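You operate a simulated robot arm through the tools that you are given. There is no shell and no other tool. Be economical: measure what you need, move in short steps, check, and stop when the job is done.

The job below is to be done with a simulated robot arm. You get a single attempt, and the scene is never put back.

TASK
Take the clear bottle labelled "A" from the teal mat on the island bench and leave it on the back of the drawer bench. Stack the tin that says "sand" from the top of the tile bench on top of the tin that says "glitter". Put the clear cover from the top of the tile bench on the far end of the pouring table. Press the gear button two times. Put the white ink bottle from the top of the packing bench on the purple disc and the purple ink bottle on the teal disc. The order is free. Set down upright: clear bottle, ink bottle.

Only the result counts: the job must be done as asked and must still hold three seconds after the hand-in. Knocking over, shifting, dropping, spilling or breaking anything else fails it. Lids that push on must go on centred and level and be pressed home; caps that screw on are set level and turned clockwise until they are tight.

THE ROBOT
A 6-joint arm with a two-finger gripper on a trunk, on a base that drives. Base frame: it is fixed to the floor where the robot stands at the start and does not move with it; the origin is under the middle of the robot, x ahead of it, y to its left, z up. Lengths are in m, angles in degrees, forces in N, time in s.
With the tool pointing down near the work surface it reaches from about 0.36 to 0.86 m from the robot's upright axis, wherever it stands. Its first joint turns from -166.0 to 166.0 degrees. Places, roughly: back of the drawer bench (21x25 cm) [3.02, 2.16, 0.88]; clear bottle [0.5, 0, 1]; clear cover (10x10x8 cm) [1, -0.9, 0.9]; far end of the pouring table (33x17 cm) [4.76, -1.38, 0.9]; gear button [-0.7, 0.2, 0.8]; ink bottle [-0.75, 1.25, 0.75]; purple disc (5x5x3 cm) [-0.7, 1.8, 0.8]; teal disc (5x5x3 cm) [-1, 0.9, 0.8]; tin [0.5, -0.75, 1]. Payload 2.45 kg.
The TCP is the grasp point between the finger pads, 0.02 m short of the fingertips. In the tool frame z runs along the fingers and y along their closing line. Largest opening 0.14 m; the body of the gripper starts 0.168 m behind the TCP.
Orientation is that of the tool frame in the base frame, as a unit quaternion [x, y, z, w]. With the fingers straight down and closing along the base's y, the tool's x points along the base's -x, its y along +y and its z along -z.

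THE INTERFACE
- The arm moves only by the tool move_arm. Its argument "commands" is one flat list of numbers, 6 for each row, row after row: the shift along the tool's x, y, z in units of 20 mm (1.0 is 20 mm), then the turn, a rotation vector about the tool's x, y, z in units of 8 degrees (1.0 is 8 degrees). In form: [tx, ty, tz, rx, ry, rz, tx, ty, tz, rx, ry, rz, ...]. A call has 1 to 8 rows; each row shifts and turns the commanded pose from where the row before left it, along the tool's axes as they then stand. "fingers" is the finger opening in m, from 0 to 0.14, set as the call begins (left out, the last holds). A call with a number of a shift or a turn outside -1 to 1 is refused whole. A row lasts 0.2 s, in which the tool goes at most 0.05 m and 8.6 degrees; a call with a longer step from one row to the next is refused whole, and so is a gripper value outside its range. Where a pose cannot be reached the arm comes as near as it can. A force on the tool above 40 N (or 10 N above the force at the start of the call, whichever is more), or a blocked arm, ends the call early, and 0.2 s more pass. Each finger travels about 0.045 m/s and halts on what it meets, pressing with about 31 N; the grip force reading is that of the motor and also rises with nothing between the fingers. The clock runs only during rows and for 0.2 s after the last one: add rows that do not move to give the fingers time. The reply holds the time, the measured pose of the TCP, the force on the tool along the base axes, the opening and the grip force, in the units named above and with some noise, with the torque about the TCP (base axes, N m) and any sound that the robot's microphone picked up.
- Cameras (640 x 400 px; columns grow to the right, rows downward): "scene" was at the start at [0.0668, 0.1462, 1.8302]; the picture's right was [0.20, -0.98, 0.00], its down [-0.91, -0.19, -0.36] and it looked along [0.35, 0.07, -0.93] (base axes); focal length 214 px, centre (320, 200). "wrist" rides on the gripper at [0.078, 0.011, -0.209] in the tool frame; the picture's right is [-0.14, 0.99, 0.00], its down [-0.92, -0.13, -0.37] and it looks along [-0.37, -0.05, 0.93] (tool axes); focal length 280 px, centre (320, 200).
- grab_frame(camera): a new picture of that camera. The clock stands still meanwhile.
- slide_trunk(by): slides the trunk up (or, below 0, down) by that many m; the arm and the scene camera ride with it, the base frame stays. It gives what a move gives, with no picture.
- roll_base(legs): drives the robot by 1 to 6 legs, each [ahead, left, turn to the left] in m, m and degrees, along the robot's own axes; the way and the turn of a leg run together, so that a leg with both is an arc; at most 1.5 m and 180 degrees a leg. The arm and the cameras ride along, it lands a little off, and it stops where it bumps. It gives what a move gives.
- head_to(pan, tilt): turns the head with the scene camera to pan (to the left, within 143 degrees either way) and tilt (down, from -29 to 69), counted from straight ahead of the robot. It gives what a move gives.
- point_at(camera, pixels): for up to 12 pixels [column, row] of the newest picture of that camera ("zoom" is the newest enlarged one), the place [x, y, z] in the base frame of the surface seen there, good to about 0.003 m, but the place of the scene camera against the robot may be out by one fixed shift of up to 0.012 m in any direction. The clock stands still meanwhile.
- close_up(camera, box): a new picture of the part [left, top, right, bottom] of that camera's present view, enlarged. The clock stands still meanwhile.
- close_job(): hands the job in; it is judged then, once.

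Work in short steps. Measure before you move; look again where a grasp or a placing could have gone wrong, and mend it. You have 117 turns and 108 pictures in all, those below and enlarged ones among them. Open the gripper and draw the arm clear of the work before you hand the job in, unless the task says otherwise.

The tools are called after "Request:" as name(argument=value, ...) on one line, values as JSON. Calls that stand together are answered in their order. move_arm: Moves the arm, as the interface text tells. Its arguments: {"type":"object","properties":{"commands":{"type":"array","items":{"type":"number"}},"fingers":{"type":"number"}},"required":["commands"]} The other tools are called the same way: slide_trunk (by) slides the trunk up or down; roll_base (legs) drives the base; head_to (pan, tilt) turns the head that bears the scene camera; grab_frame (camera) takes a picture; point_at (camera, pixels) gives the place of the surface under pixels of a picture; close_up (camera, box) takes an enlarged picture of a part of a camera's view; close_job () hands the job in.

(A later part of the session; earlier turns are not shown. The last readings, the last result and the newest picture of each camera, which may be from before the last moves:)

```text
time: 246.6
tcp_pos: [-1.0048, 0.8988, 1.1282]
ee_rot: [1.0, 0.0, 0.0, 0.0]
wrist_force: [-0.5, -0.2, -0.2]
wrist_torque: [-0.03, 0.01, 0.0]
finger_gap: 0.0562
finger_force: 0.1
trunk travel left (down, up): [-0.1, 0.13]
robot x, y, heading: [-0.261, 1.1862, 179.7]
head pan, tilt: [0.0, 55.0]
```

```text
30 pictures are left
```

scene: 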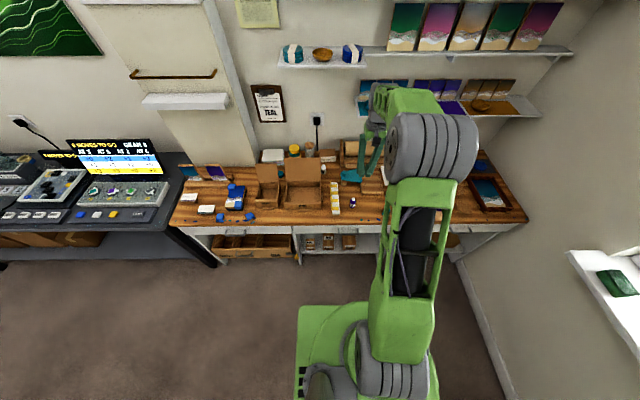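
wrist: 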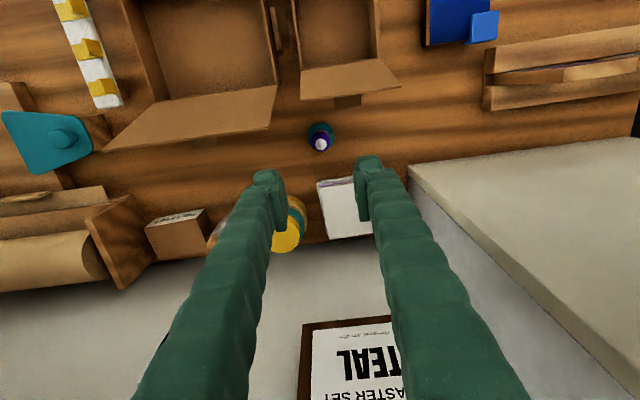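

The purple bottle stands on the teal disc. I'll retract the arm, back off, go to the island and turn to face it.

Request:
move_arm(commands=[1, 0, -1, 0, 0, 0, 1, 0, -1, 0, 0, 0, 1, 0, -1, 0, 0, 0, 1, 0, -1, 0, 0, 0, 1, 0, 0, 0, 0, 0, 1, 0, 0, 0, 0, 0, 1, 0, 0, 0, 0, 0, 1, 0, 0, 0, 0, 0])

Request:
move_arm(commands=[1, 0, 0, 0, 0, 0, 1, 0, 0, 0, 0, 0, 1, 0, 0, 0, 0, 0, 1, 0, 0, 0, 0, 0, 1, 0, 0, 0, 0, 0, 1, 0, 0, 0, 0, 0])

Request:
close_up(camera="scene", box=[230, 130, 470, 250])

Request:
roll_base(legs=[[-0.25, 0, 0], [0, 1.2, 0], [0, 0, 180]])

Request:
grab_frame(camera="wrist")

```text
time: 248.4
tcp_pos: [-0.8427, 0.8959, 1.208]
ee_rot: [1.0, 0.0, -0.001, 0.001]
wrist_force: [0.9, 0.1, 0.0]
wrist_torque: [-0.01, 0.04, -0.03]
finger_gap: 0.0561
finger_force: 0.1
trunk travel left (down, up): [-0.1, 0.13]
robot x, y, heading: [-0.2641, 1.1827, 180.4]
head pan, tilt: [0.0, 55.0]
```

```text
time: 249.8
tcp_pos: [-0.7225, 0.8962, 1.2088]
ee_rot: [1.0, 0.0, 0.0, -0.001]
wrist_force: [0.3, -0.5, 0.7]
wrist_torque: [0.0, 0.0, -0.01]
finger_gap: 0.0561
finger_force: 0.0
trunk travel left (down, up): [-0.1, 0.13]
robot x, y, heading: [-0.2591, 1.1847, 179.9]
head pan, tilt: [0.0, 55.0]
```

```text
2.67 times, centred on (350, 190) of scene
```

zoom: 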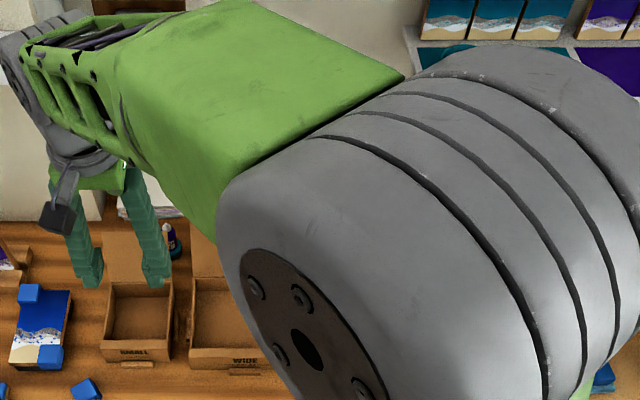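

```text
time: 269.5
tcp_pos: [0.4538, 0.2426, 1.2082]
ee_rot: [0.013, 1.0, 0.0, 0.0]
wrist_force: [-0.8, -0.1, -0.4]
wrist_torque: [0.03, 0.03, 0.01]
finger_gap: 0.0559
finger_force: 0.2
trunk travel left (down, up): [-0.1, 0.13]
robot x, y, heading: [-0.0144, -0.0344, -1.6]
head pan, tilt: [0.0, 55.0]
```

```text
28 pictures are left
```

wrist: 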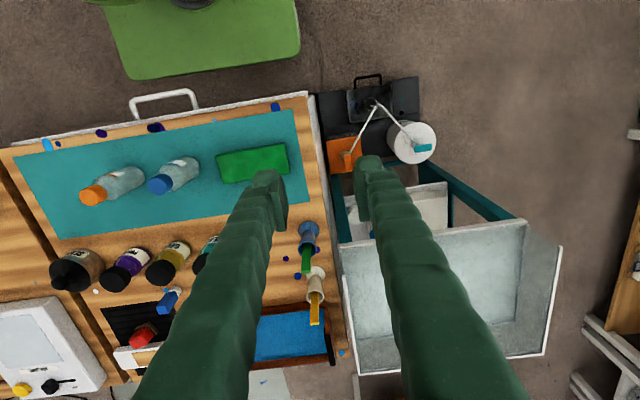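

Bottle A (blue cap) is at (165,180) in the wrist view. I'll move the arm right toward it at height and look.

Request:
move_arm(commands=[0, -1, 0, 0, 0, 0, 0, -1, 0, 0, 0, 0, 0, -1, 0, 0, 0, 0, 0, -1, 0, 0, 0, 0, 0, -1, 0, 0, 0, 0, 0, -1, 0, 0, 0, 0, 0, -1, 0, 0, 0, 0], fingers=0.09)

Request:
move_arm(commands=[0, -1, 0, 0, 0, 0, 0, -1, 0, 0, 0, 0, 0, -1, 0, 0, 0, 0, 0, -1, 0, 0, 0, 0, 0, -1, 0, 0, 0, 0, 0, -1, 0, 0, 0, 0, 0, -1, 0, 0, 0, 0])

Request:
grab_frame(camera="wrist")

```text
time: 271.1
tcp_pos: [0.4516, 0.1009, 1.2086]
ee_rot: [0.012, 1.0, 0.0, 0.0]
wrist_force: [-0.1, -0.3, -1.0]
wrist_torque: [-0.01, -0.03, 0.0]
finger_gap: 0.0901
finger_force: 0.0
trunk travel left (down, up): [-0.1, 0.13]
robot x, y, heading: [-0.0142, -0.0331, -1.4]
head pan, tilt: [0.0, 55.0]
```

```text
time: 272.7
tcp_pos: [0.4459, -0.0371, 1.2085]
ee_rot: [0.013, 1.0, 0.001, 0.0]
wrist_force: [0.3, -1.0, -1.1]
wrist_torque: [0.0, 0.02, 0.0]
finger_gap: 0.0898
finger_force: 0.0
trunk travel left (down, up): [-0.1, 0.13]
robot x, y, heading: [-0.0145, -0.0352, -1.3]
head pan, tilt: [0.0, 55.0]
```

```text
27 pictures are left
```

wrist: 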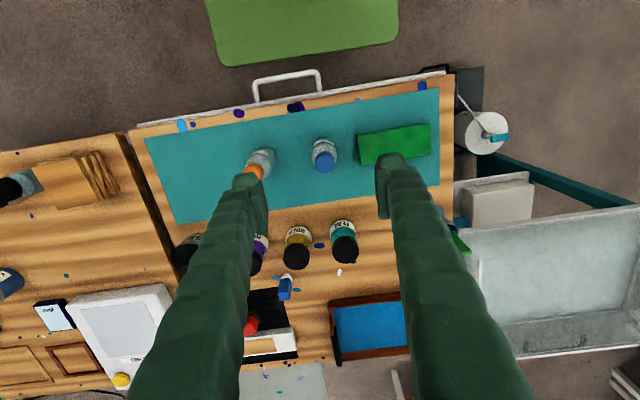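

Bottle A's blue cap is at (323,160). Measuring cap, body, bottle B and the green block.

Request:
point_at(camera="wrist", pixels=[[324, 161], [314, 160], [334, 162], [324, 150], [323, 145], [311, 148], [336, 150], [258, 172], [265, 158], [362, 150], [340, 120]])

Request:
close_up(camera="wrist", box=[280, 125, 376, 185])

```text
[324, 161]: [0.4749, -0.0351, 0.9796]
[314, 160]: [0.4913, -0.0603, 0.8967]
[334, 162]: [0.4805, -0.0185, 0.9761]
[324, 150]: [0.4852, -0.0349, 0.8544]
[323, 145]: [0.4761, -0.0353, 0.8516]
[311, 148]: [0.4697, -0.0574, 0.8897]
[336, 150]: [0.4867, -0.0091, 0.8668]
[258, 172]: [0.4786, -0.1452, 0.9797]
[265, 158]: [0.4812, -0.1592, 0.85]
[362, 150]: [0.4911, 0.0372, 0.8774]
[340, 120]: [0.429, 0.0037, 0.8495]
```

```text
6.67 times, centred on (328, 155) of wrist
```

zoom: 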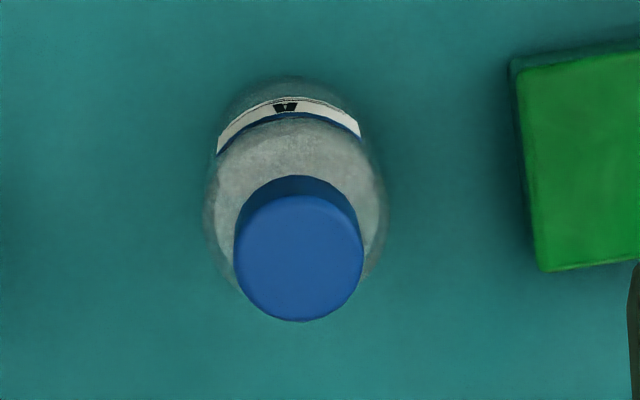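

Bottle A centre is (0.478,-0.036), top 0.980, body ~48 mm. I'll align with fingers at 0.072 and descend in two stages.

Request:
move_arm(commands=[-0.8, 0, 0, 0, 0, 0, -0.8, 0, 1, 0, 0, 0, 0, 0, 1, 0, 0, 0, 0, 0, 1, 0, 0, 0, 0, 0, 1, 0, 0, 0, 0, 0, 1, 0, 0, 0, 0, 0, 1, 0, 0, 0, 0, 0, 1, 0, 0, 0], fingers=0.072)

Request:
grab_frame(camera="wrist")

```text
time: 274.5
tcp_pos: [0.478, -0.0382, 1.0675]
ee_rot: [0.013, 1.0, 0.0, 0.0]
wrist_force: [0.4, 0.6, 0.3]
wrist_torque: [0.03, 0.02, 0.0]
finger_gap: 0.0722
finger_force: 0.1
trunk travel left (down, up): [-0.1, 0.13]
robot x, y, heading: [-0.0157, -0.035, -1.4]
head pan, tilt: [0.0, 55.0]
```

```text
25 pictures are left
```

wrist: 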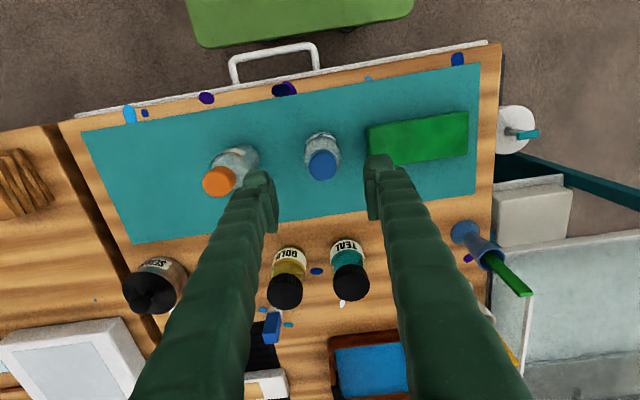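

The bottle is centred. Descend to 0.905 and close.

Request:
move_arm(commands=[0, 0.08, 1, 0, 0, 0, 0, 0, 1, 0, 0, 0, 0, 0, 1, 0, 0, 0, 0, 0, 1, 0, 0, 0, 0, 0, 1, 0, 0, 0, 0, 0, 1, 0, 0, 0, 0, 0, 1, 0, 0, 0, 0, 0, 1, 0, 0, 0])

Request:
move_arm(commands=[0, 0, 0, 0, 0, 0, 0, 0, 0, 0, 0, 0, 0, 0, 0, 0, 0, 0, 0, 0, 0, 0, 0, 0], fingers=0.0)

```text
time: 276.3
tcp_pos: [0.4791, -0.037, 0.9093]
ee_rot: [0.014, 1.0, 0.0, 0.0]
wrist_force: [0.7, -0.3, -0.4]
wrist_torque: [-0.01, 0.04, -0.01]
finger_gap: 0.0721
finger_force: 0.1
trunk travel left (down, up): [-0.1, 0.13]
robot x, y, heading: [-0.0134, -0.0349, -1.3]
head pan, tilt: [0.0, 55.0]
```

```text
time: 277.3
tcp_pos: [0.4796, -0.0365, 0.9074]
ee_rot: [0.013, 1.0, 0.0, -0.001]
wrist_force: [-0.1, 0.6, 0.6]
wrist_torque: [0.05, -0.02, -0.01]
finger_gap: 0.0496
finger_force: 31.2
trunk travel left (down, up): [-0.1, 0.13]
robot x, y, heading: [-0.0164, -0.0304, -1.6]
head pan, tilt: [0.0, 55.0]
```

Bottle A held (gap 0.0496). Lift 0.3 m and look toward the drawer bench.

Request:
move_arm(commands=[0, 0, -1, 0, 0, 0, 0, 0, -1, 0, 0, 0, 0, 0, -1, 0, 0, 0, 0, 0, -1, 0, 0, 0, 0, 0, -1, 0, 0, 0, 0, 0, -1, 0, 0, 0, 0, 0, -1, 0, 0, 0, 0, 0, -1, 0, 0, 0])

Request:
move_arm(commands=[0, 0, -1, 0, 0, 0, 0, 0, -1, 0, 0, 0, 0, 0, -1, 0, 0, 0, 0, 0, -1, 0, 0, 0, 0, 0, -1, 0, 0, 0, 0, 0, -1, 0, 0, 0, 0, 0, -1, 0, 0, 0])

Request:
head_to(pan=45, tilt=35)

Request:
grab_frame(camera="scene")

```text
time: 279.1
tcp_pos: [0.4787, -0.036, 1.0671]
ee_rot: [0.014, 1.0, 0.0, 0.0]
wrist_force: [0.3, -0.2, -2.9]
wrist_torque: [0.03, -0.02, 0.01]
finger_gap: 0.0494
finger_force: 30.7
trunk travel left (down, up): [-0.1, 0.13]
robot x, y, heading: [-0.0167, -0.0307, -1.5]
head pan, tilt: [0.0, 55.0]
```

```text
time: 280.7
tcp_pos: [0.478, -0.0371, 1.2085]
ee_rot: [0.013, 1.0, 0.0, -0.001]
wrist_force: [0.5, -0.2, -3.4]
wrist_torque: [-0.04, -0.01, 0.04]
finger_gap: 0.0493
finger_force: 31.5
trunk travel left (down, up): [-0.1, 0.13]
robot x, y, heading: [-0.0132, -0.0347, -1.7]
head pan, tilt: [0.0, 55.0]
```

```text
time: 281.8
tcp_pos: [0.4786, -0.0371, 1.2101]
ee_rot: [0.014, 1.0, 0.0, 0.0]
wrist_force: [-0.8, -1.0, -2.5]
wrist_torque: [-0.03, -0.01, 0.0]
finger_gap: 0.0492
finger_force: 31.7
trunk travel left (down, up): [-0.1, 0.13]
robot x, y, heading: [-0.0137, -0.0345, -1.3]
head pan, tilt: [45.0, 35.0]
```

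```text
24 pictures are left
```

scene: 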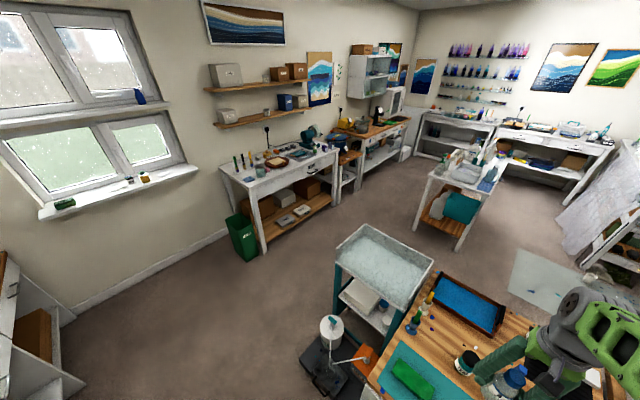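

I'll measure the left-wall benches, sink stand, bin and floor to plan the route.

Request:
point_at(camera="scene", pixels=[[350, 155], [340, 165], [385, 130], [370, 140], [300, 165], [242, 250], [265, 252], [335, 205], [435, 262], [428, 235], [438, 178], [337, 252]])

Request:
close_up(camera="scene", box=[290, 80, 450, 220])

```text
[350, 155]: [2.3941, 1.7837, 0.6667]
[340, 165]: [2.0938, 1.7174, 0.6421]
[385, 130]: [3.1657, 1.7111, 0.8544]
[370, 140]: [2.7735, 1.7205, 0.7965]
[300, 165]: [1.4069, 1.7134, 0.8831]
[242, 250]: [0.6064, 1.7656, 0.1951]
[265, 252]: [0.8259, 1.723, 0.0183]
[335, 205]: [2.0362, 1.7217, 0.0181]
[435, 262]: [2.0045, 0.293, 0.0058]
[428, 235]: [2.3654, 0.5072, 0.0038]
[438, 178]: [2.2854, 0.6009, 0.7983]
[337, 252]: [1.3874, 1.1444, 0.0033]
```

```text
2.86 times, centred on (370, 150) of scene
```

zoom: 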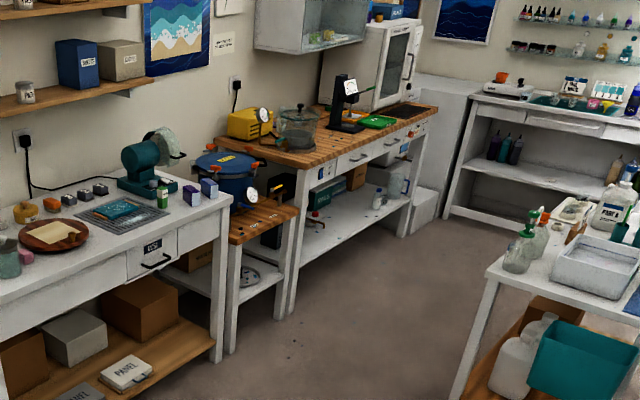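

The drawer bench front is at y≈1.71 and the aisle centre is y≈1.15. I'll check the sink stand's left extent and floor objects.

Request:
point_at(camera="scene", pixels=[[342, 245], [348, 262], [365, 228], [340, 300], [345, 335], [320, 350], [303, 345], [325, 390], [436, 190], [450, 172], [478, 130]])

Request:
point_at(camera="zoom", pixels=[[300, 125], [345, 115], [375, 122], [270, 150], [350, 145], [395, 95], [300, 165], [410, 110], [245, 120], [330, 105], [320, 130]])

```text
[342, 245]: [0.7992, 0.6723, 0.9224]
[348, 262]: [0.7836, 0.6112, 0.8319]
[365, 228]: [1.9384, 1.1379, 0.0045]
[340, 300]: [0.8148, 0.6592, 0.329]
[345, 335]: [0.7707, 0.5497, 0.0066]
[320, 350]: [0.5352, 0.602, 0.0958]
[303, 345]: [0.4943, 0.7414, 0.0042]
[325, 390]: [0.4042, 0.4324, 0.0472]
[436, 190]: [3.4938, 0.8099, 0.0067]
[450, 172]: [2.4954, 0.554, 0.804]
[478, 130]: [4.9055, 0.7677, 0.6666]
```

```text
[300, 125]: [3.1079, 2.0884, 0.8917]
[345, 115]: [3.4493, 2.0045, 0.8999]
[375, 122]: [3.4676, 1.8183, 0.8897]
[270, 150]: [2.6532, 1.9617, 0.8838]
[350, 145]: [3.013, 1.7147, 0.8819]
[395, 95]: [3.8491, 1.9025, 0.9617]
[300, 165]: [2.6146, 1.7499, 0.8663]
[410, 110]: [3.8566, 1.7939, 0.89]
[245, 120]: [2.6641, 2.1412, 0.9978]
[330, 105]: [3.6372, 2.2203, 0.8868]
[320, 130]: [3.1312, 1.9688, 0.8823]
```

The route is clear: back up, slide left to y≈1.16, drive ahead to x≈3.0.

Request:
roll_base(legs=[[-0.12, 0, 1.4], [0, 1.2, 0], [1.4, 0, 0], [1.4, 0, 0]])

Request:
head_to(pan=60, tilt=50)

Request:
grab_frame(camera="scene")

```text
time: 306.5
tcp_pos: [3.1521, 1.2202, 1.2085]
ee_rot: [-0.009, 1.0, 0.0, -0.001]
wrist_force: [0.3, 0.0, -2.2]
wrist_torque: [0.0, -0.01, -0.01]
finger_gap: 0.0492
finger_force: 31.1
trunk travel left (down, up): [-0.1, 0.13]
robot x, y, heading: [2.6575, 1.2023, 0.9]
head pan, tilt: [45.0, 35.0]
```

```text
time: 307.3
tcp_pos: [3.151, 1.2211, 1.2087]
ee_rot: [-0.009, 1.0, 0.0, 0.0]
wrist_force: [0.3, -0.2, -3.5]
wrist_torque: [0.04, 0.02, 0.02]
finger_gap: 0.0491
finger_force: 31.2
trunk travel left (down, up): [-0.1, 0.13]
robot x, y, heading: [2.658, 1.2052, 1.1]
head pan, tilt: [60.0, 50.0]
```

```text
22 pictures are left
```

scene: 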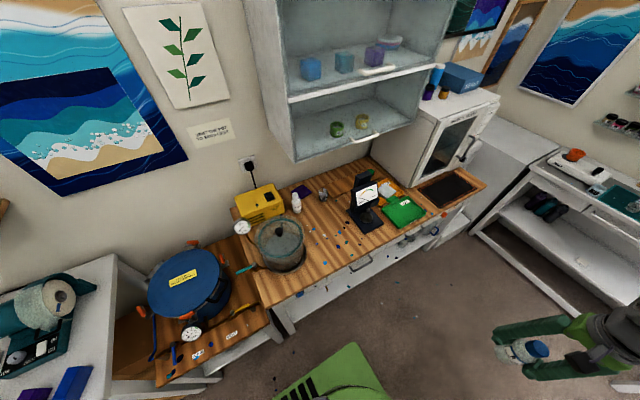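

A wall cabinet hangs over part of the bench. I'll measure it, the objects around and the free area.

Request:
point_at(camera="scene", pixels=[[295, 160], [300, 155], [415, 118], [297, 203], [302, 190], [325, 193], [315, 205], [330, 205], [345, 190], [305, 215], [350, 200], [270, 185]])

Request:
close_up(camera="scene", box=[230, 140, 430, 280])

```text
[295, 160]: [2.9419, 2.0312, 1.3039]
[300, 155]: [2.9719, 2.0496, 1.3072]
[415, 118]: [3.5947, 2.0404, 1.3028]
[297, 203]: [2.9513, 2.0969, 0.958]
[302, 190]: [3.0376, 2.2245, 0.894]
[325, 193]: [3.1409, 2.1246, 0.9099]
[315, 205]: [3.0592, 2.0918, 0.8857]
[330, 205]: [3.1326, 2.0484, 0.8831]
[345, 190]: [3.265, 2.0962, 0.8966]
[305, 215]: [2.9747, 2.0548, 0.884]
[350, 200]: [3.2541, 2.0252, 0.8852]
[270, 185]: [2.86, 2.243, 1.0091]
```

```text
2.86 times, centred on (330, 210) of scene
```

zoom: 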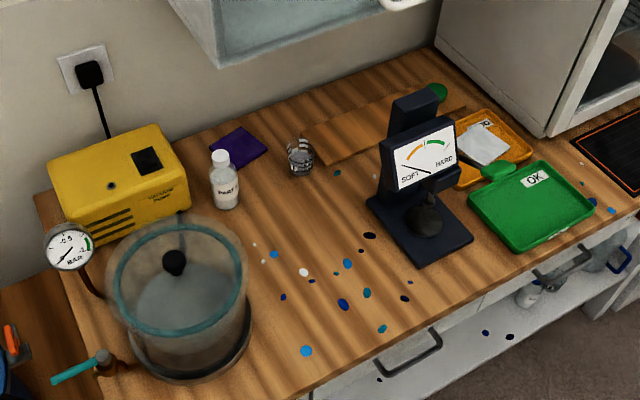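

The free spot is about (3.045,2.09), but the cabinet bottom (z 1.30, y≥2.03) overhangs it. I'll measure how tall the hand and wrist are above the TCP.

Request:
head_to(pan=0, tilt=50)

Request:
grab_frame(camera="scene")

```text
time: 308.6
tcp_pos: [3.152, 1.2199, 1.2087]
ee_rot: [-0.009, 1.0, 0.001, 0.0]
wrist_force: [0.0, 0.1, -3.0]
wrist_torque: [-0.01, 0.0, 0.0]
finger_gap: 0.0493
finger_force: 30.8
trunk travel left (down, up): [-0.1, 0.13]
robot x, y, heading: [2.658, 1.1974, 1.0]
head pan, tilt: [0.0, 50.0]
```

```text
20 pictures are left
```

scene: 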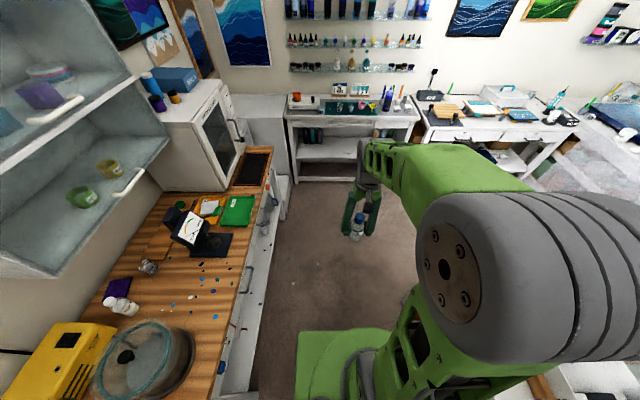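

Measuring points on the wrist and forearm at (370,150)–(395,150).

Request:
point_at(camera="scene", pixels=[[368, 190], [365, 178], [366, 165], [370, 150], [375, 143], [390, 160], [410, 170], [357, 222], [500, 230], [358, 232]])

Request:
close_up(camera="scene", box=[320, 120, 440, 250])

```text
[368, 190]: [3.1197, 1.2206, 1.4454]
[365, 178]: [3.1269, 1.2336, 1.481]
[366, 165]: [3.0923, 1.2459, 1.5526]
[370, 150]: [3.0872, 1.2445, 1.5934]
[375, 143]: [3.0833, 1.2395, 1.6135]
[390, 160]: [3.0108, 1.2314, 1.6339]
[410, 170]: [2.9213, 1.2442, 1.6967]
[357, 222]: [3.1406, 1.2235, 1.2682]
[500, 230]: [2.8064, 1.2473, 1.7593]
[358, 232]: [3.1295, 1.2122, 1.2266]
```

```text
3.08 times, centred on (380, 185) of scene
```

zoom: 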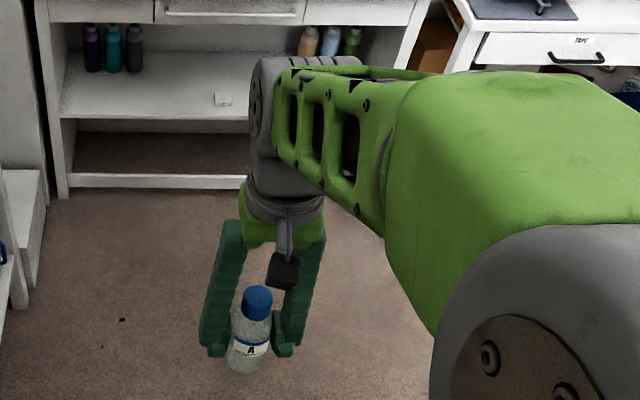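

The wrist rises ~0.40 m above the TCP, so a vertical hand would hit the cabinet at y≥2.03. Plan: set bottle A down near the front of the bench, regrip with the hand tilted ~32° back, and slide it under. First drive to face the bench.

Request:
roll_base(legs=[[0.38, 0, 0], [0, 0, 89], [0.11, 0, 0]])

Request:
grab_frame(camera="wrist")

```text
time: 315.7
tcp_pos: [3.0079, 1.8105, 1.2074]
ee_rot: [0.719, -0.695, 0.0, 0.0]
wrist_force: [0.2, 1.3, -2.0]
wrist_torque: [-0.06, 0.05, -0.01]
finger_gap: 0.0495
finger_force: 30.8
trunk travel left (down, up): [-0.1, 0.13]
robot x, y, heading: [3.0353, 1.3133, 91.8]
head pan, tilt: [0.0, 50.0]
```

```text
18 pictures are left
```

wrist: 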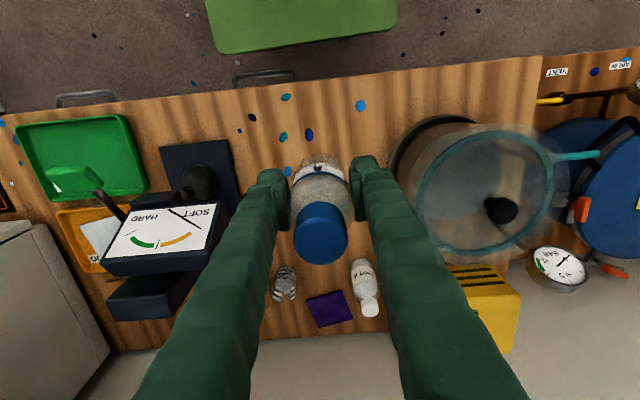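

I'll measure the bench surface, pot, black stand, beaker, white bottle and purple pad from here.

Request:
point_at(camera="wrist", pixels=[[290, 250], [320, 275], [280, 275], [290, 298], [357, 268], [370, 310], [330, 310], [310, 297], [400, 180], [420, 205], [228, 200], [215, 210]])

Request:
close_up(camera="wrist", box=[250, 230, 410, 350])

```text
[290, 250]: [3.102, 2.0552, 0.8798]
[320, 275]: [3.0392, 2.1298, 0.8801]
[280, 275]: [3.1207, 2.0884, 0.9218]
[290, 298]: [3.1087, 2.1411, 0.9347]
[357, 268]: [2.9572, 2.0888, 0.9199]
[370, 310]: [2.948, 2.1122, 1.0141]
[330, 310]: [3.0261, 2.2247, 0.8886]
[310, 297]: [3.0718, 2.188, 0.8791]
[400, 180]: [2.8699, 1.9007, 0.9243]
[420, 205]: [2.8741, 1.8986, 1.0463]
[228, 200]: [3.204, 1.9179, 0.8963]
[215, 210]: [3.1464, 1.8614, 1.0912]
```

```text
3.33 times, centred on (330, 290) of wrist
```

zoom: 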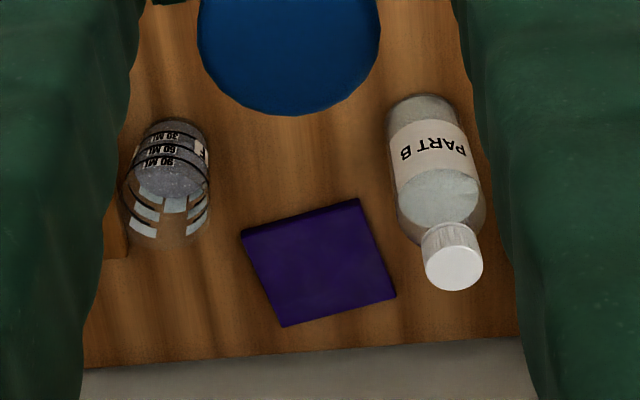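

Bench z=0.880; PART B bottle edge x≈2.98, beaker edge ≈3.09, so the target is x≈3.035, y≈2.085. First I'll set bottle A down here at about (3.02,1.81): descend to near contact.

Request:
move_arm(commands=[0.3, -0.6, 1, 0, 0, 0, 0, 0, 1, 0, 0, 0, 0, 0, 1, 0, 0, 0, 0, 0, 1, 0, 0, 0, 0, 0, 1, 0, 0, 0, 0, 0, 1, 0, 0, 0, 0, 0, 1, 0, 0, 0, 0, 0, 1, 0, 0, 0])

Request:
move_arm(commands=[0, 0, 1, 0, 0, 0, 0, 0, 1, 0, 0, 0, 0, 0, 1, 0, 0, 0, 0, 0, 1, 0, 0, 0, 0, 0, 0.7, 0, 0, 0, 0, 0, 0, 0, 0, 0])

Request:
move_arm(commands=[0, 0, 0.3, 0, 0, 0, 0, 0, 0.2, 0, 0, 0, 0, 0, 0, 0, 0, 0])

Request:
move_arm(commands=[0, 0, 0.1, 0, 0, 0, 0, 0, 0, 0, 0, 0])

```text
time: 317.5
tcp_pos: [3.0206, 1.8037, 1.0481]
ee_rot: [0.719, -0.695, 0.0, 0.001]
wrist_force: [1.0, -0.2, -2.1]
wrist_torque: [-0.01, -0.02, -0.04]
finger_gap: 0.0493
finger_force: 30.9
trunk travel left (down, up): [-0.1, 0.13]
robot x, y, heading: [3.0376, 1.3174, 92.2]
head pan, tilt: [0.0, 50.0]
```

```text
time: 318.9
tcp_pos: [3.0221, 1.804, 0.9547]
ee_rot: [0.72, -0.694, 0.0, 0.0]
wrist_force: [0.4, 0.0, -2.5]
wrist_torque: [0.0, -0.02, 0.03]
finger_gap: 0.0492
finger_force: 31.4
trunk travel left (down, up): [-0.1, 0.13]
robot x, y, heading: [3.0361, 1.3204, 91.8]
head pan, tilt: [0.0, 50.0]
```

```text
time: 319.7
tcp_pos: [3.0199, 1.8031, 0.9437]
ee_rot: [0.719, -0.695, 0.0, 0.0]
wrist_force: [-0.3, -0.4, -3.1]
wrist_torque: [0.0, -0.03, 0.0]
finger_gap: 0.0491
finger_force: 30.4
trunk travel left (down, up): [-0.1, 0.13]
robot x, y, heading: [3.0363, 1.3149, 92.1]
head pan, tilt: [0.0, 50.0]
```

```text
time: 320.3
tcp_pos: [3.0206, 1.8032, 0.9431]
ee_rot: [0.72, -0.694, 0.0, -0.001]
wrist_force: [-0.7, -0.5, -3.0]
wrist_torque: [0.02, 0.02, -0.01]
finger_gap: 0.0492
finger_force: 30.7
trunk travel left (down, up): [-0.1, 0.13]
robot x, y, heading: [3.0363, 1.3143, 92.1]
head pan, tilt: [0.0, 50.0]
```

Continuing down in 1–1.5 mm steps until contact.

Request:
move_arm(commands=[0, 0, 0.08, 0, 0, 0, 0, 0, 0, 0, 0, 0])

Request:
move_arm(commands=[0, 0, 0.06, 0, 0, 0, 0, 0, 0, 0, 0, 0])

Request:
move_arm(commands=[0, 0, 0.06, 0, 0, 0, 0, 0, 0, 0, 0, 0])

```text
time: 320.9
tcp_pos: [3.0207, 1.8034, 0.9405]
ee_rot: [0.72, -0.694, 0.001, 0.0]
wrist_force: [-0.2, -0.2, -2.6]
wrist_torque: [-0.04, 0.03, 0.0]
finger_gap: 0.0494
finger_force: 30.6
trunk travel left (down, up): [-0.1, 0.13]
robot x, y, heading: [3.0382, 1.3176, 92.0]
head pan, tilt: [0.0, 50.0]
```

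```text
time: 321.5
tcp_pos: [3.0209, 1.8039, 0.9393]
ee_rot: [0.72, -0.694, 0.0, 0.0]
wrist_force: [0.8, 0.0, -2.6]
wrist_torque: [0.02, -0.01, 0.04]
finger_gap: 0.049
finger_force: 31.2
trunk travel left (down, up): [-0.1, 0.13]
robot x, y, heading: [3.0393, 1.3181, 92.1]
head pan, tilt: [0.0, 50.0]
```

```text
time: 322.1
tcp_pos: [3.0206, 1.8032, 0.9372]
ee_rot: [0.719, -0.695, 0.001, 0.0]
wrist_force: [-0.9, 0.6, -2.5]
wrist_torque: [0.03, -0.02, 0.02]
finger_gap: 0.049
finger_force: 31.6
trunk travel left (down, up): [-0.1, 0.13]
robot x, y, heading: [3.0359, 1.3146, 92.2]
head pan, tilt: [0.0, 50.0]
```

Request:
move_arm(commands=[0, 0, 0.06, 0, 0, 0, 0, 0, 0, 0, 0, 0])

Request:
move_arm(commands=[0, 0, 0.06, 0, 0, 0, 0, 0, 0, 0, 0, 0])

```text
time: 322.7
tcp_pos: [3.0203, 1.803, 0.9369]
ee_rot: [0.719, -0.695, 0.0, 0.001]
wrist_force: [-0.7, -0.4, 2.7]
wrist_torque: [0.11, 0.05, 0.01]
finger_gap: 0.0492
finger_force: 31.1
trunk travel left (down, up): [-0.1, 0.13]
robot x, y, heading: [3.0354, 1.3181, 91.8]
head pan, tilt: [0.0, 50.0]
```

```text
time: 323.3
tcp_pos: [3.0202, 1.8041, 0.9377]
ee_rot: [0.719, -0.695, -0.001, -0.001]
wrist_force: [2.7, -3.4, 28.4]
wrist_torque: [-0.13, -0.05, 0.0]
finger_gap: 0.0493
finger_force: 31.1
trunk travel left (down, up): [-0.1, 0.13]
robot x, y, heading: [3.0352, 1.3182, 91.9]
head pan, tilt: [0.0, 50.0]
```

Contact made. I'll ease up, open, and rise above the bottle, then back the base by 0.12 m for room to tilt the hand.

Request:
move_arm(commands=[0, 0, -0.07, 0, 0, 0, 0, 0, 0, 0, 0, 0])

Request:
move_arm(commands=[0, 0, 0, 0, 0, 0, 0, 0, 0, 0, 0, 0, 0, 0, 0, 0, 0, 0], fingers=0.08)

Request:
move_arm(commands=[0, 0, -1, 0, 0, 0, 0, 0, -1, 0, 0, 0, 0, 0, -1, 0, 0, 0, 0, 0, -1, 0, 0, 0, 0, 0, -1, 0, 0, 0, 0, 0, -1, 0, 0, 0, 0, 0, -1, 0, 0, 0])

Request:
roll_base(legs=[[-0.12, 0, -2]])

Request:
grab_frame(camera="wrist")

```text
time: 323.9
tcp_pos: [3.0199, 1.804, 0.9377]
ee_rot: [0.719, -0.695, 0.0, 0.001]
wrist_force: [2.4, 0.1, 12.1]
wrist_torque: [0.28, 0.03, 0.0]
finger_gap: 0.0492
finger_force: 30.4
trunk travel left (down, up): [-0.1, 0.13]
robot x, y, heading: [3.0361, 1.3214, 91.8]
head pan, tilt: [0.0, 50.0]
```

```text
time: 324.7
tcp_pos: [3.0207, 1.8042, 0.9369]
ee_rot: [0.719, -0.695, 0.0, 0.0]
wrist_force: [0.4, -0.7, 0.3]
wrist_torque: [-0.04, 0.01, 0.0]
finger_gap: 0.08
finger_force: 0.0
trunk travel left (down, up): [-0.1, 0.13]
robot x, y, heading: [3.0383, 1.3173, 92.1]
head pan, tilt: [0.0, 50.0]
```

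```text
time: 326.3
tcp_pos: [3.0201, 1.8027, 1.0789]
ee_rot: [0.72, -0.694, 0.0, 0.0]
wrist_force: [0.3, 0.0, -0.2]
wrist_torque: [0.03, 0.01, 0.02]
finger_gap: 0.08
finger_force: 0.1
trunk travel left (down, up): [-0.1, 0.13]
robot x, y, heading: [3.0352, 1.3208, 92.2]
head pan, tilt: [0.0, 50.0]
```

```text
time: 327.5
tcp_pos: [3.039, 1.6843, 1.0784]
ee_rot: [-0.706, 0.708, 0.0, -0.001]
wrist_force: [0.5, -0.3, 0.3]
wrist_torque: [0.02, -0.01, 0.03]
finger_gap: 0.0797
finger_force: 0.0
trunk travel left (down, up): [-0.1, 0.13]
robot x, y, heading: [3.0356, 1.2021, 89.7]
head pan, tilt: [0.0, 50.0]
```

```text
16 pictures are left
```

wrist: 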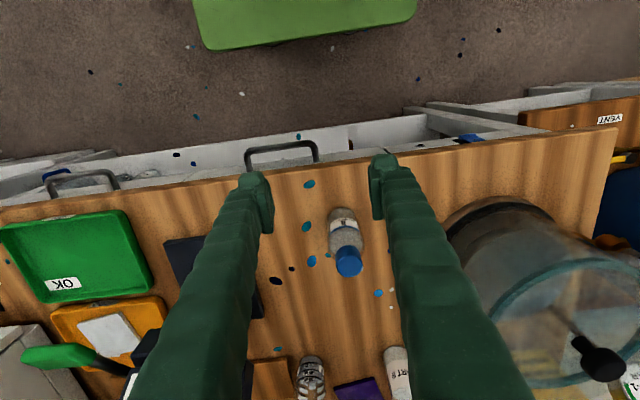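

Bottle A stands upright at (3.0205,1.8035). I'll move the open hand over it, then tilt back 32° in four rows.

Request:
move_arm(commands=[-1, 0.46, 0, 0, 0, 0, -1, 0.46, 0, 0, 0, 0, -1, 0, 0, 0, 0, 0, -1, 0, 0, 0, 0, 0, -1, 0, 0, 0, 0, 0, -1, 0, 0, 0, 0, 0])

Request:
move_arm(commands=[0, 0, 0, 0, -1, 0, 0, 0, 0, 0, -1, 0, 0, 0, 0, 0, -1, 0, 0, 0, 0, 0, -1, 0, 0, 0, 0, 0, 0, 0])

Request:
grab_frame(camera="wrist")

```text
time: 328.9
tcp_pos: [3.0215, 1.8062, 1.0764]
ee_rot: [-0.706, 0.708, -0.002, -0.001]
wrist_force: [0.6, -0.3, -0.2]
wrist_torque: [-0.03, 0.05, 0.03]
finger_gap: 0.0798
finger_force: 0.1
trunk travel left (down, up): [-0.1, 0.13]
robot x, y, heading: [3.0351, 1.1983, 90.0]
head pan, tilt: [0.0, 50.0]
```

```text
time: 330.1
tcp_pos: [3.0141, 1.8061, 1.0761]
ee_rot: [0.687, -0.684, -0.18, -0.165]
wrist_force: [0.7, 0.0, -1.3]
wrist_torque: [-0.02, 0.02, 0.01]
finger_gap: 0.0796
finger_force: 0.1
out of reach, approached as far as the arm can: row 4
trunk travel left (down, up): [-0.1, 0.13]
robot x, y, heading: [3.0372, 1.2039, 90.1]
head pan, tilt: [0.0, 50.0]
```

```text
15 pictures are left
```

wrist: 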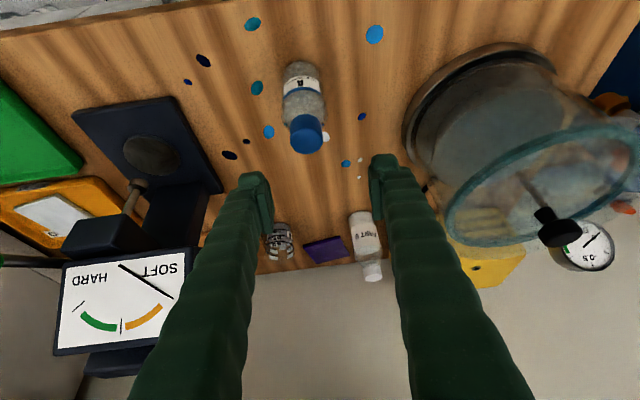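

The tilt reached ~28–30°, near a limit at this height. I'll descend part-way (straight down in base terms) and check the pose.

Request:
move_arm(commands=[0.53, 0, 0.848, 0, 0, 0, 0.53, 0, 0.848, 0, 0, 0, 0, 0, 0, 0, 0, 0])

```text
time: 330.9
tcp_pos: [3.0125, 1.8013, 1.0361]
ee_rot: [0.687, -0.685, -0.179, -0.165]
wrist_force: [0.2, -0.4, -0.1]
wrist_torque: [0.01, 0.01, 0.01]
finger_gap: 0.0802
finger_force: 0.2
trunk travel left (down, up): [-0.1, 0.13]
robot x, y, heading: [3.0375, 1.1977, 90.0]
head pan, tilt: [0.0, 50.0]
```

The pose is settled with 28° tilt. Using the measured axes, I'll shift x by +8 mm, then go straight down to z 0.938.

Request:
move_arm(commands=[-0.09, -0.4, 0.04, 0, 0, 0, 0.463, -0.018, 0.865, 0, 0, 0, 0.463, -0.018, 0.865, 0, 0, 0, 0, 0, 0, 0, 0, 0])

Request:
grab_frame(camera="wrist")

```text
time: 331.9
tcp_pos: [3.0216, 1.8049, 0.9977]
ee_rot: [0.687, -0.684, -0.179, -0.165]
wrist_force: [0.7, 0.2, 0.9]
wrist_torque: [-0.01, 0.02, 0.0]
finger_gap: 0.0797
finger_force: 0.1
trunk travel left (down, up): [-0.1, 0.13]
robot x, y, heading: [3.039, 1.1969, 90.0]
head pan, tilt: [0.0, 50.0]
```

```text
14 pictures are left
```

wrist: 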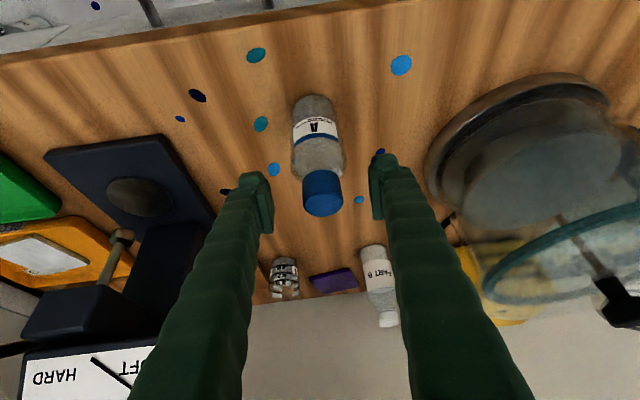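

Fingers straddle the bottle. Lower the last 60 mm and close.

Request:
move_arm(commands=[0.472, -0.018, 0.882, 0, 0, 0, 0.472, -0.018, 0.882, 0, 0, 0, 0.472, -0.018, 0.882, 0, 0, 0, 0, 0, 0, 0, 0, 0])

Request:
move_arm(commands=[0, 0, 0, 0, 0, 0, 0, 0, 0, 0, 0, 0, 0, 0, 0, 0, 0, 0, 0, 0, 0, 0, 0, 0], fingers=0.0)

Request:
grab_frame(camera="wrist")

```text
time: 332.9
tcp_pos: [3.0244, 1.8063, 0.937]
ee_rot: [0.687, -0.684, -0.179, -0.165]
wrist_force: [-0.5, 0.3, -0.1]
wrist_torque: [0.0, -0.01, -0.01]
finger_gap: 0.0799
finger_force: 0.1
trunk travel left (down, up): [-0.1, 0.13]
robot x, y, heading: [3.0328, 1.1996, 89.9]
head pan, tilt: [0.0, 50.0]
```

```text
time: 333.9
tcp_pos: [3.0234, 1.8067, 0.9371]
ee_rot: [0.688, -0.684, -0.179, -0.165]
wrist_force: [-2.7, 0.3, 2.5]
wrist_torque: [0.03, 0.02, 0.02]
finger_gap: 0.0494
finger_force: 30.9
trunk travel left (down, up): [-0.1, 0.13]
robot x, y, heading: [3.0382, 1.1957, 90.1]
head pan, tilt: [0.0, 50.0]
```

```text
13 pictures are left
```

wrist: 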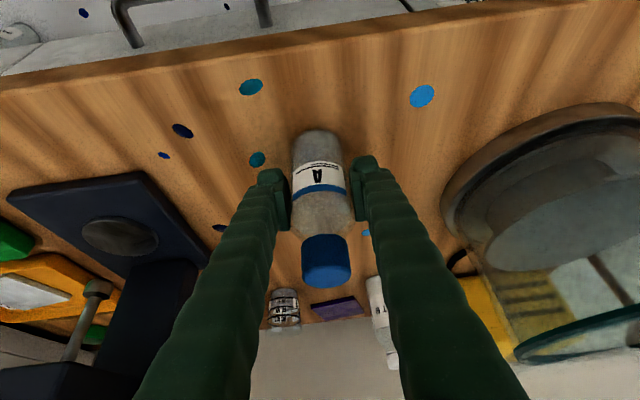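

Regripped (0.0494). I'll measure the gap between beaker and PART B from this view.

Request:
point_at(camera="wrist", pixels=[[299, 300], [283, 305], [270, 300], [298, 318], [370, 290], [377, 300], [372, 280], [338, 308], [330, 318], [355, 330]])

Request:
close_up(camera="wrist", box=[250, 250, 420, 380])

```text
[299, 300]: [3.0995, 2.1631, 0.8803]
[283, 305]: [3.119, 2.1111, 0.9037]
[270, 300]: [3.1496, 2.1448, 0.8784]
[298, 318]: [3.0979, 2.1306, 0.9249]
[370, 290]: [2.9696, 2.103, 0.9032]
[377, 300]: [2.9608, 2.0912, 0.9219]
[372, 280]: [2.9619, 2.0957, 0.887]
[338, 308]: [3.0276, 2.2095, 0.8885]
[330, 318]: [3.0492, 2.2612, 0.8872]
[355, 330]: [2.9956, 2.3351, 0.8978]
```

```text
3.08 times, centred on (335, 315) of wrist
```

zoom: 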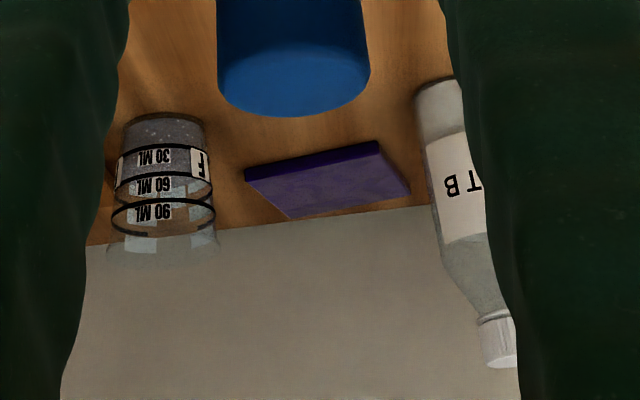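

Gap spans x 2.975–3.095, so x=3.035 is right. Lift 15 mm and move in +y by 0.16 first, then check with the scene camera.

Request:
move_arm(commands=[-0.354, 0.014, -0.66, 0, 0, 0, -0.882, -0.08, 0.472, 0, 0, 0, -0.882, -0.08, 0.472, 0, 0, 0, -0.882, -0.08, 0.472, 0, 0, 0, -0.882, -0.08, 0.472, 0, 0, 0, -0.882, -0.08, 0.472, 0, 0, 0, -0.882, -0.08, 0.472, 0, 0, 0, -0.882, -0.08, 0.472, 0, 0, 0])

Request:
head_to(pan=20, tilt=40)

Request:
grab_frame(camera="scene")

Request:
grab_frame(camera="wrist")

```text
time: 335.7
tcp_pos: [3.0324, 1.9457, 0.9506]
ee_rot: [0.687, -0.685, -0.178, -0.165]
wrist_force: [0.5, -0.8, -3.7]
wrist_torque: [0.01, 0.02, -0.03]
finger_gap: 0.0494
finger_force: 31.6
trunk travel left (down, up): [-0.1, 0.13]
robot x, y, heading: [3.0359, 1.1996, 89.8]
head pan, tilt: [0.0, 50.0]
```

```text
time: 336.5
tcp_pos: [3.0324, 1.9451, 0.9525]
ee_rot: [0.688, -0.683, -0.179, -0.165]
wrist_force: [0.2, 1.2, -2.8]
wrist_torque: [-0.02, 0.0, 0.04]
finger_gap: 0.0494
finger_force: 31.1
trunk travel left (down, up): [-0.1, 0.13]
robot x, y, heading: [3.0411, 1.2016, 89.8]
head pan, tilt: [20.0, 40.0]
```

```text
11 pictures are left
```

scene: 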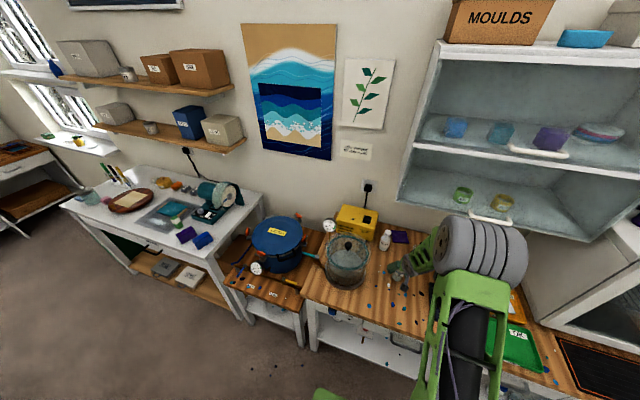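

```text
10 pictures are left
```

wrist: 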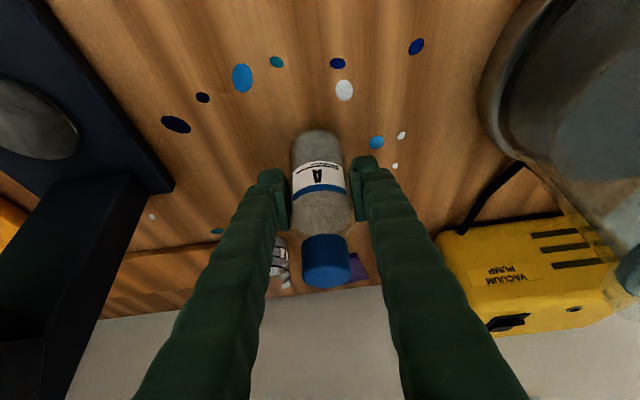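

All clear so far. Continue +y by 0.14 to y≈2.087, in two halves with a check of force.

Request:
move_arm(commands=[-0.882, -0.03, 0.472, 0, 0, 0, -0.882, -0.03, 0.472, 0, 0, 0, -0.882, -0.03, 0.472, 0, 0, 0, -0.882, -0.03, 0.472, 0, 0, 0])

Request:
move_arm(commands=[-0.882, -0.03, 0.472, 0, 0, 0, -0.882, -0.02, 0.472, 0, 0, 0, -0.882, -0.02, 0.472, 0, 0, 0, 0, 0, 0, 0, 0, 0])

Request:
grab_frame(camera="wrist")

Request:
close_up(camera="scene", box=[310, 200, 450, 300])

```text
time: 337.5
tcp_pos: [3.0262, 1.9868, 0.9504]
ee_rot: [0.687, -0.684, -0.182, -0.161]
wrist_force: [-0.2, 0.0, -3.6]
wrist_torque: [-0.01, 0.01, 0.0]
finger_gap: 0.0494
finger_force: 30.7
out of reach, approached as far as the arm can: row 1, 2, 3, 4
trunk travel left (down, up): [-0.1, 0.13]
robot x, y, heading: [3.0379, 1.2015, 90.0]
head pan, tilt: [20.0, 40.0]
```

```text
time: 338.5
tcp_pos: [3.024, 2.025, 0.9612]
ee_rot: [0.684, -0.676, -0.207, -0.179]
wrist_force: [0.4, -0.9, -3.4]
wrist_torque: [-0.02, -0.01, -0.02]
finger_gap: 0.0493
finger_force: 31.1
out of reach, approached as far as the arm can: row 2, 3
trunk travel left (down, up): [-0.1, 0.13]
robot x, y, heading: [3.0377, 1.1967, 90.0]
head pan, tilt: [20.0, 40.0]
```

```text
9 pictures are left
```

wrist: 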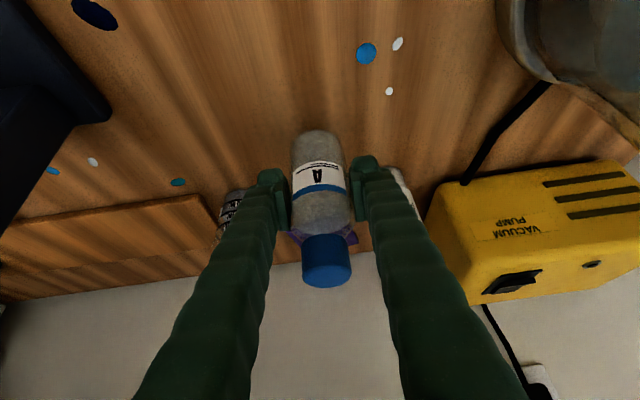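

```text
4.00 times, centred on (380, 250) of scene
```

zoom: 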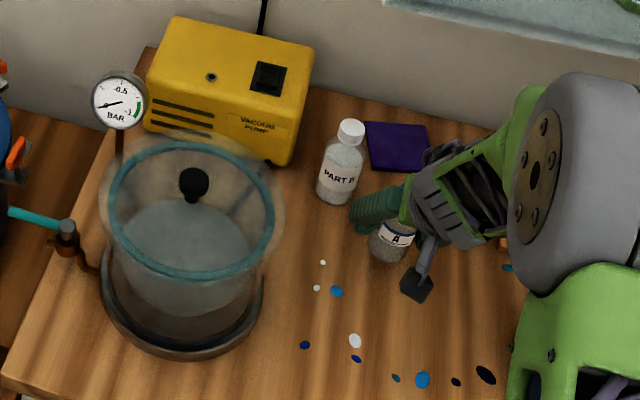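

The arm hit its reach limit (tilt grew to ~32° and x drifted to 3.024). I'll back the hand off 0.16 m in -y, undo the extra tilt, re-centre x, then drive the base 0.15 m closer.

Request:
move_arm(commands=[0.851, 0.02, -0.525, 0, 0, 0, 0.851, 0.02, -0.525, 0, 0, 0, 0.851, 0.02, -0.525, 0, 0, 0, 0.851, 0.02, -0.525, 0, 0, 0, 0.851, 0.02, -0.525, 0, 0, 0, 0.851, 0.02, -0.525, 0, 0, 0, 0.851, 0.02, -0.525, 0, 0, 0, 0, 0, 0, 0.14, 0.44, 0])

Request:
roll_base(legs=[[0.145, 0, 0]])

```text
time: 340.3
tcp_pos: [3.0236, 1.9055, 0.9619]
ee_rot: [0.687, -0.684, -0.178, -0.165]
wrist_force: [-0.6, 0.7, -3.3]
wrist_torque: [0.02, 0.02, 0.02]
finger_gap: 0.0492
finger_force: 31.3
out of reach, approached as far as the arm can: row 1, 2, 3
trunk travel left (down, up): [-0.1, 0.13]
robot x, y, heading: [3.0414, 1.2001, 89.8]
head pan, tilt: [20.0, 40.0]
```

```text
time: 341.7
tcp_pos: [3.0217, 2.053, 0.962]
ee_rot: [0.688, -0.685, -0.177, -0.165]
wrist_force: [-0.2, 0.4, -2.9]
wrist_torque: [-0.03, -0.01, 0.01]
finger_gap: 0.0491
finger_force: 30.9
trunk travel left (down, up): [-0.1, 0.13]
robot x, y, heading: [3.0362, 1.3487, 89.9]
head pan, tilt: [20.0, 40.0]
```

Orientation is restored and the TCP is at (3.0217,2.053). I'll shift x +13 mm to 3.035 and look before going further.

Request:
move_arm(commands=[0, -0.66, 0, 0, 0, 0, 0, 0, 0, 0, 0, 0])

Request:
grab_frame(camera="wrist")

Request:
close_up(camera="scene", box=[310, 200, 450, 300])

```text
time: 342.3
tcp_pos: [3.0341, 2.052, 0.961]
ee_rot: [0.688, -0.684, -0.179, -0.165]
wrist_force: [0.5, -0.1, -2.5]
wrist_torque: [0.01, 0.01, 0.01]
finger_gap: 0.0493
finger_force: 31.2
trunk travel left (down, up): [-0.1, 0.13]
robot x, y, heading: [3.0402, 1.3479, 90.1]
head pan, tilt: [20.0, 40.0]
```

```text
7 pictures are left
```

wrist: 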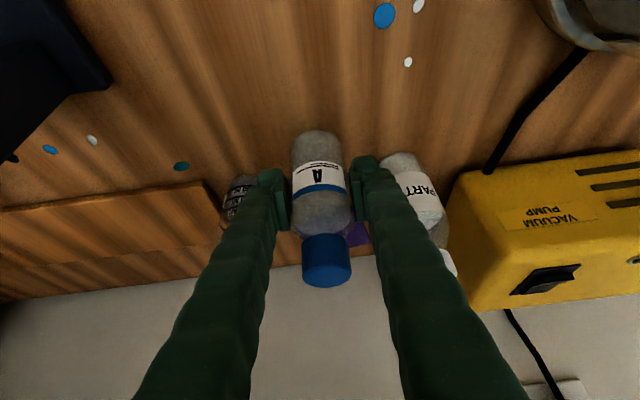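

```text
4.00 times, centred on (380, 250) of scene
```

zoom: 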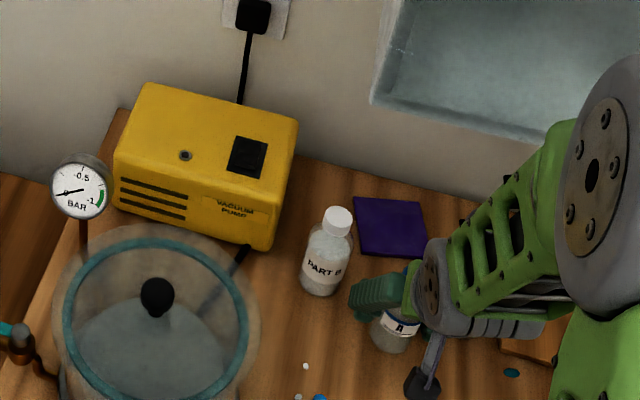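

Checking clearance to PART B's and the beaker's front edges once more.

Request:
point_at(camera="wrist", pixels=[[386, 162], [400, 160], [412, 165], [400, 154], [255, 185], [240, 180], [230, 190], [400, 190], [245, 176]])

```text
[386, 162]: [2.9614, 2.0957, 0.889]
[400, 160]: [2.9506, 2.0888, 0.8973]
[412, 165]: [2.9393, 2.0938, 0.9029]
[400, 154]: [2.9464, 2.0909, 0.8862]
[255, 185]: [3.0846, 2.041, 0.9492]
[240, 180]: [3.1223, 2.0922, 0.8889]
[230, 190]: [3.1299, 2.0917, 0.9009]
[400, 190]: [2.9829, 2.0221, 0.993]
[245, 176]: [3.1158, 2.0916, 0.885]
```

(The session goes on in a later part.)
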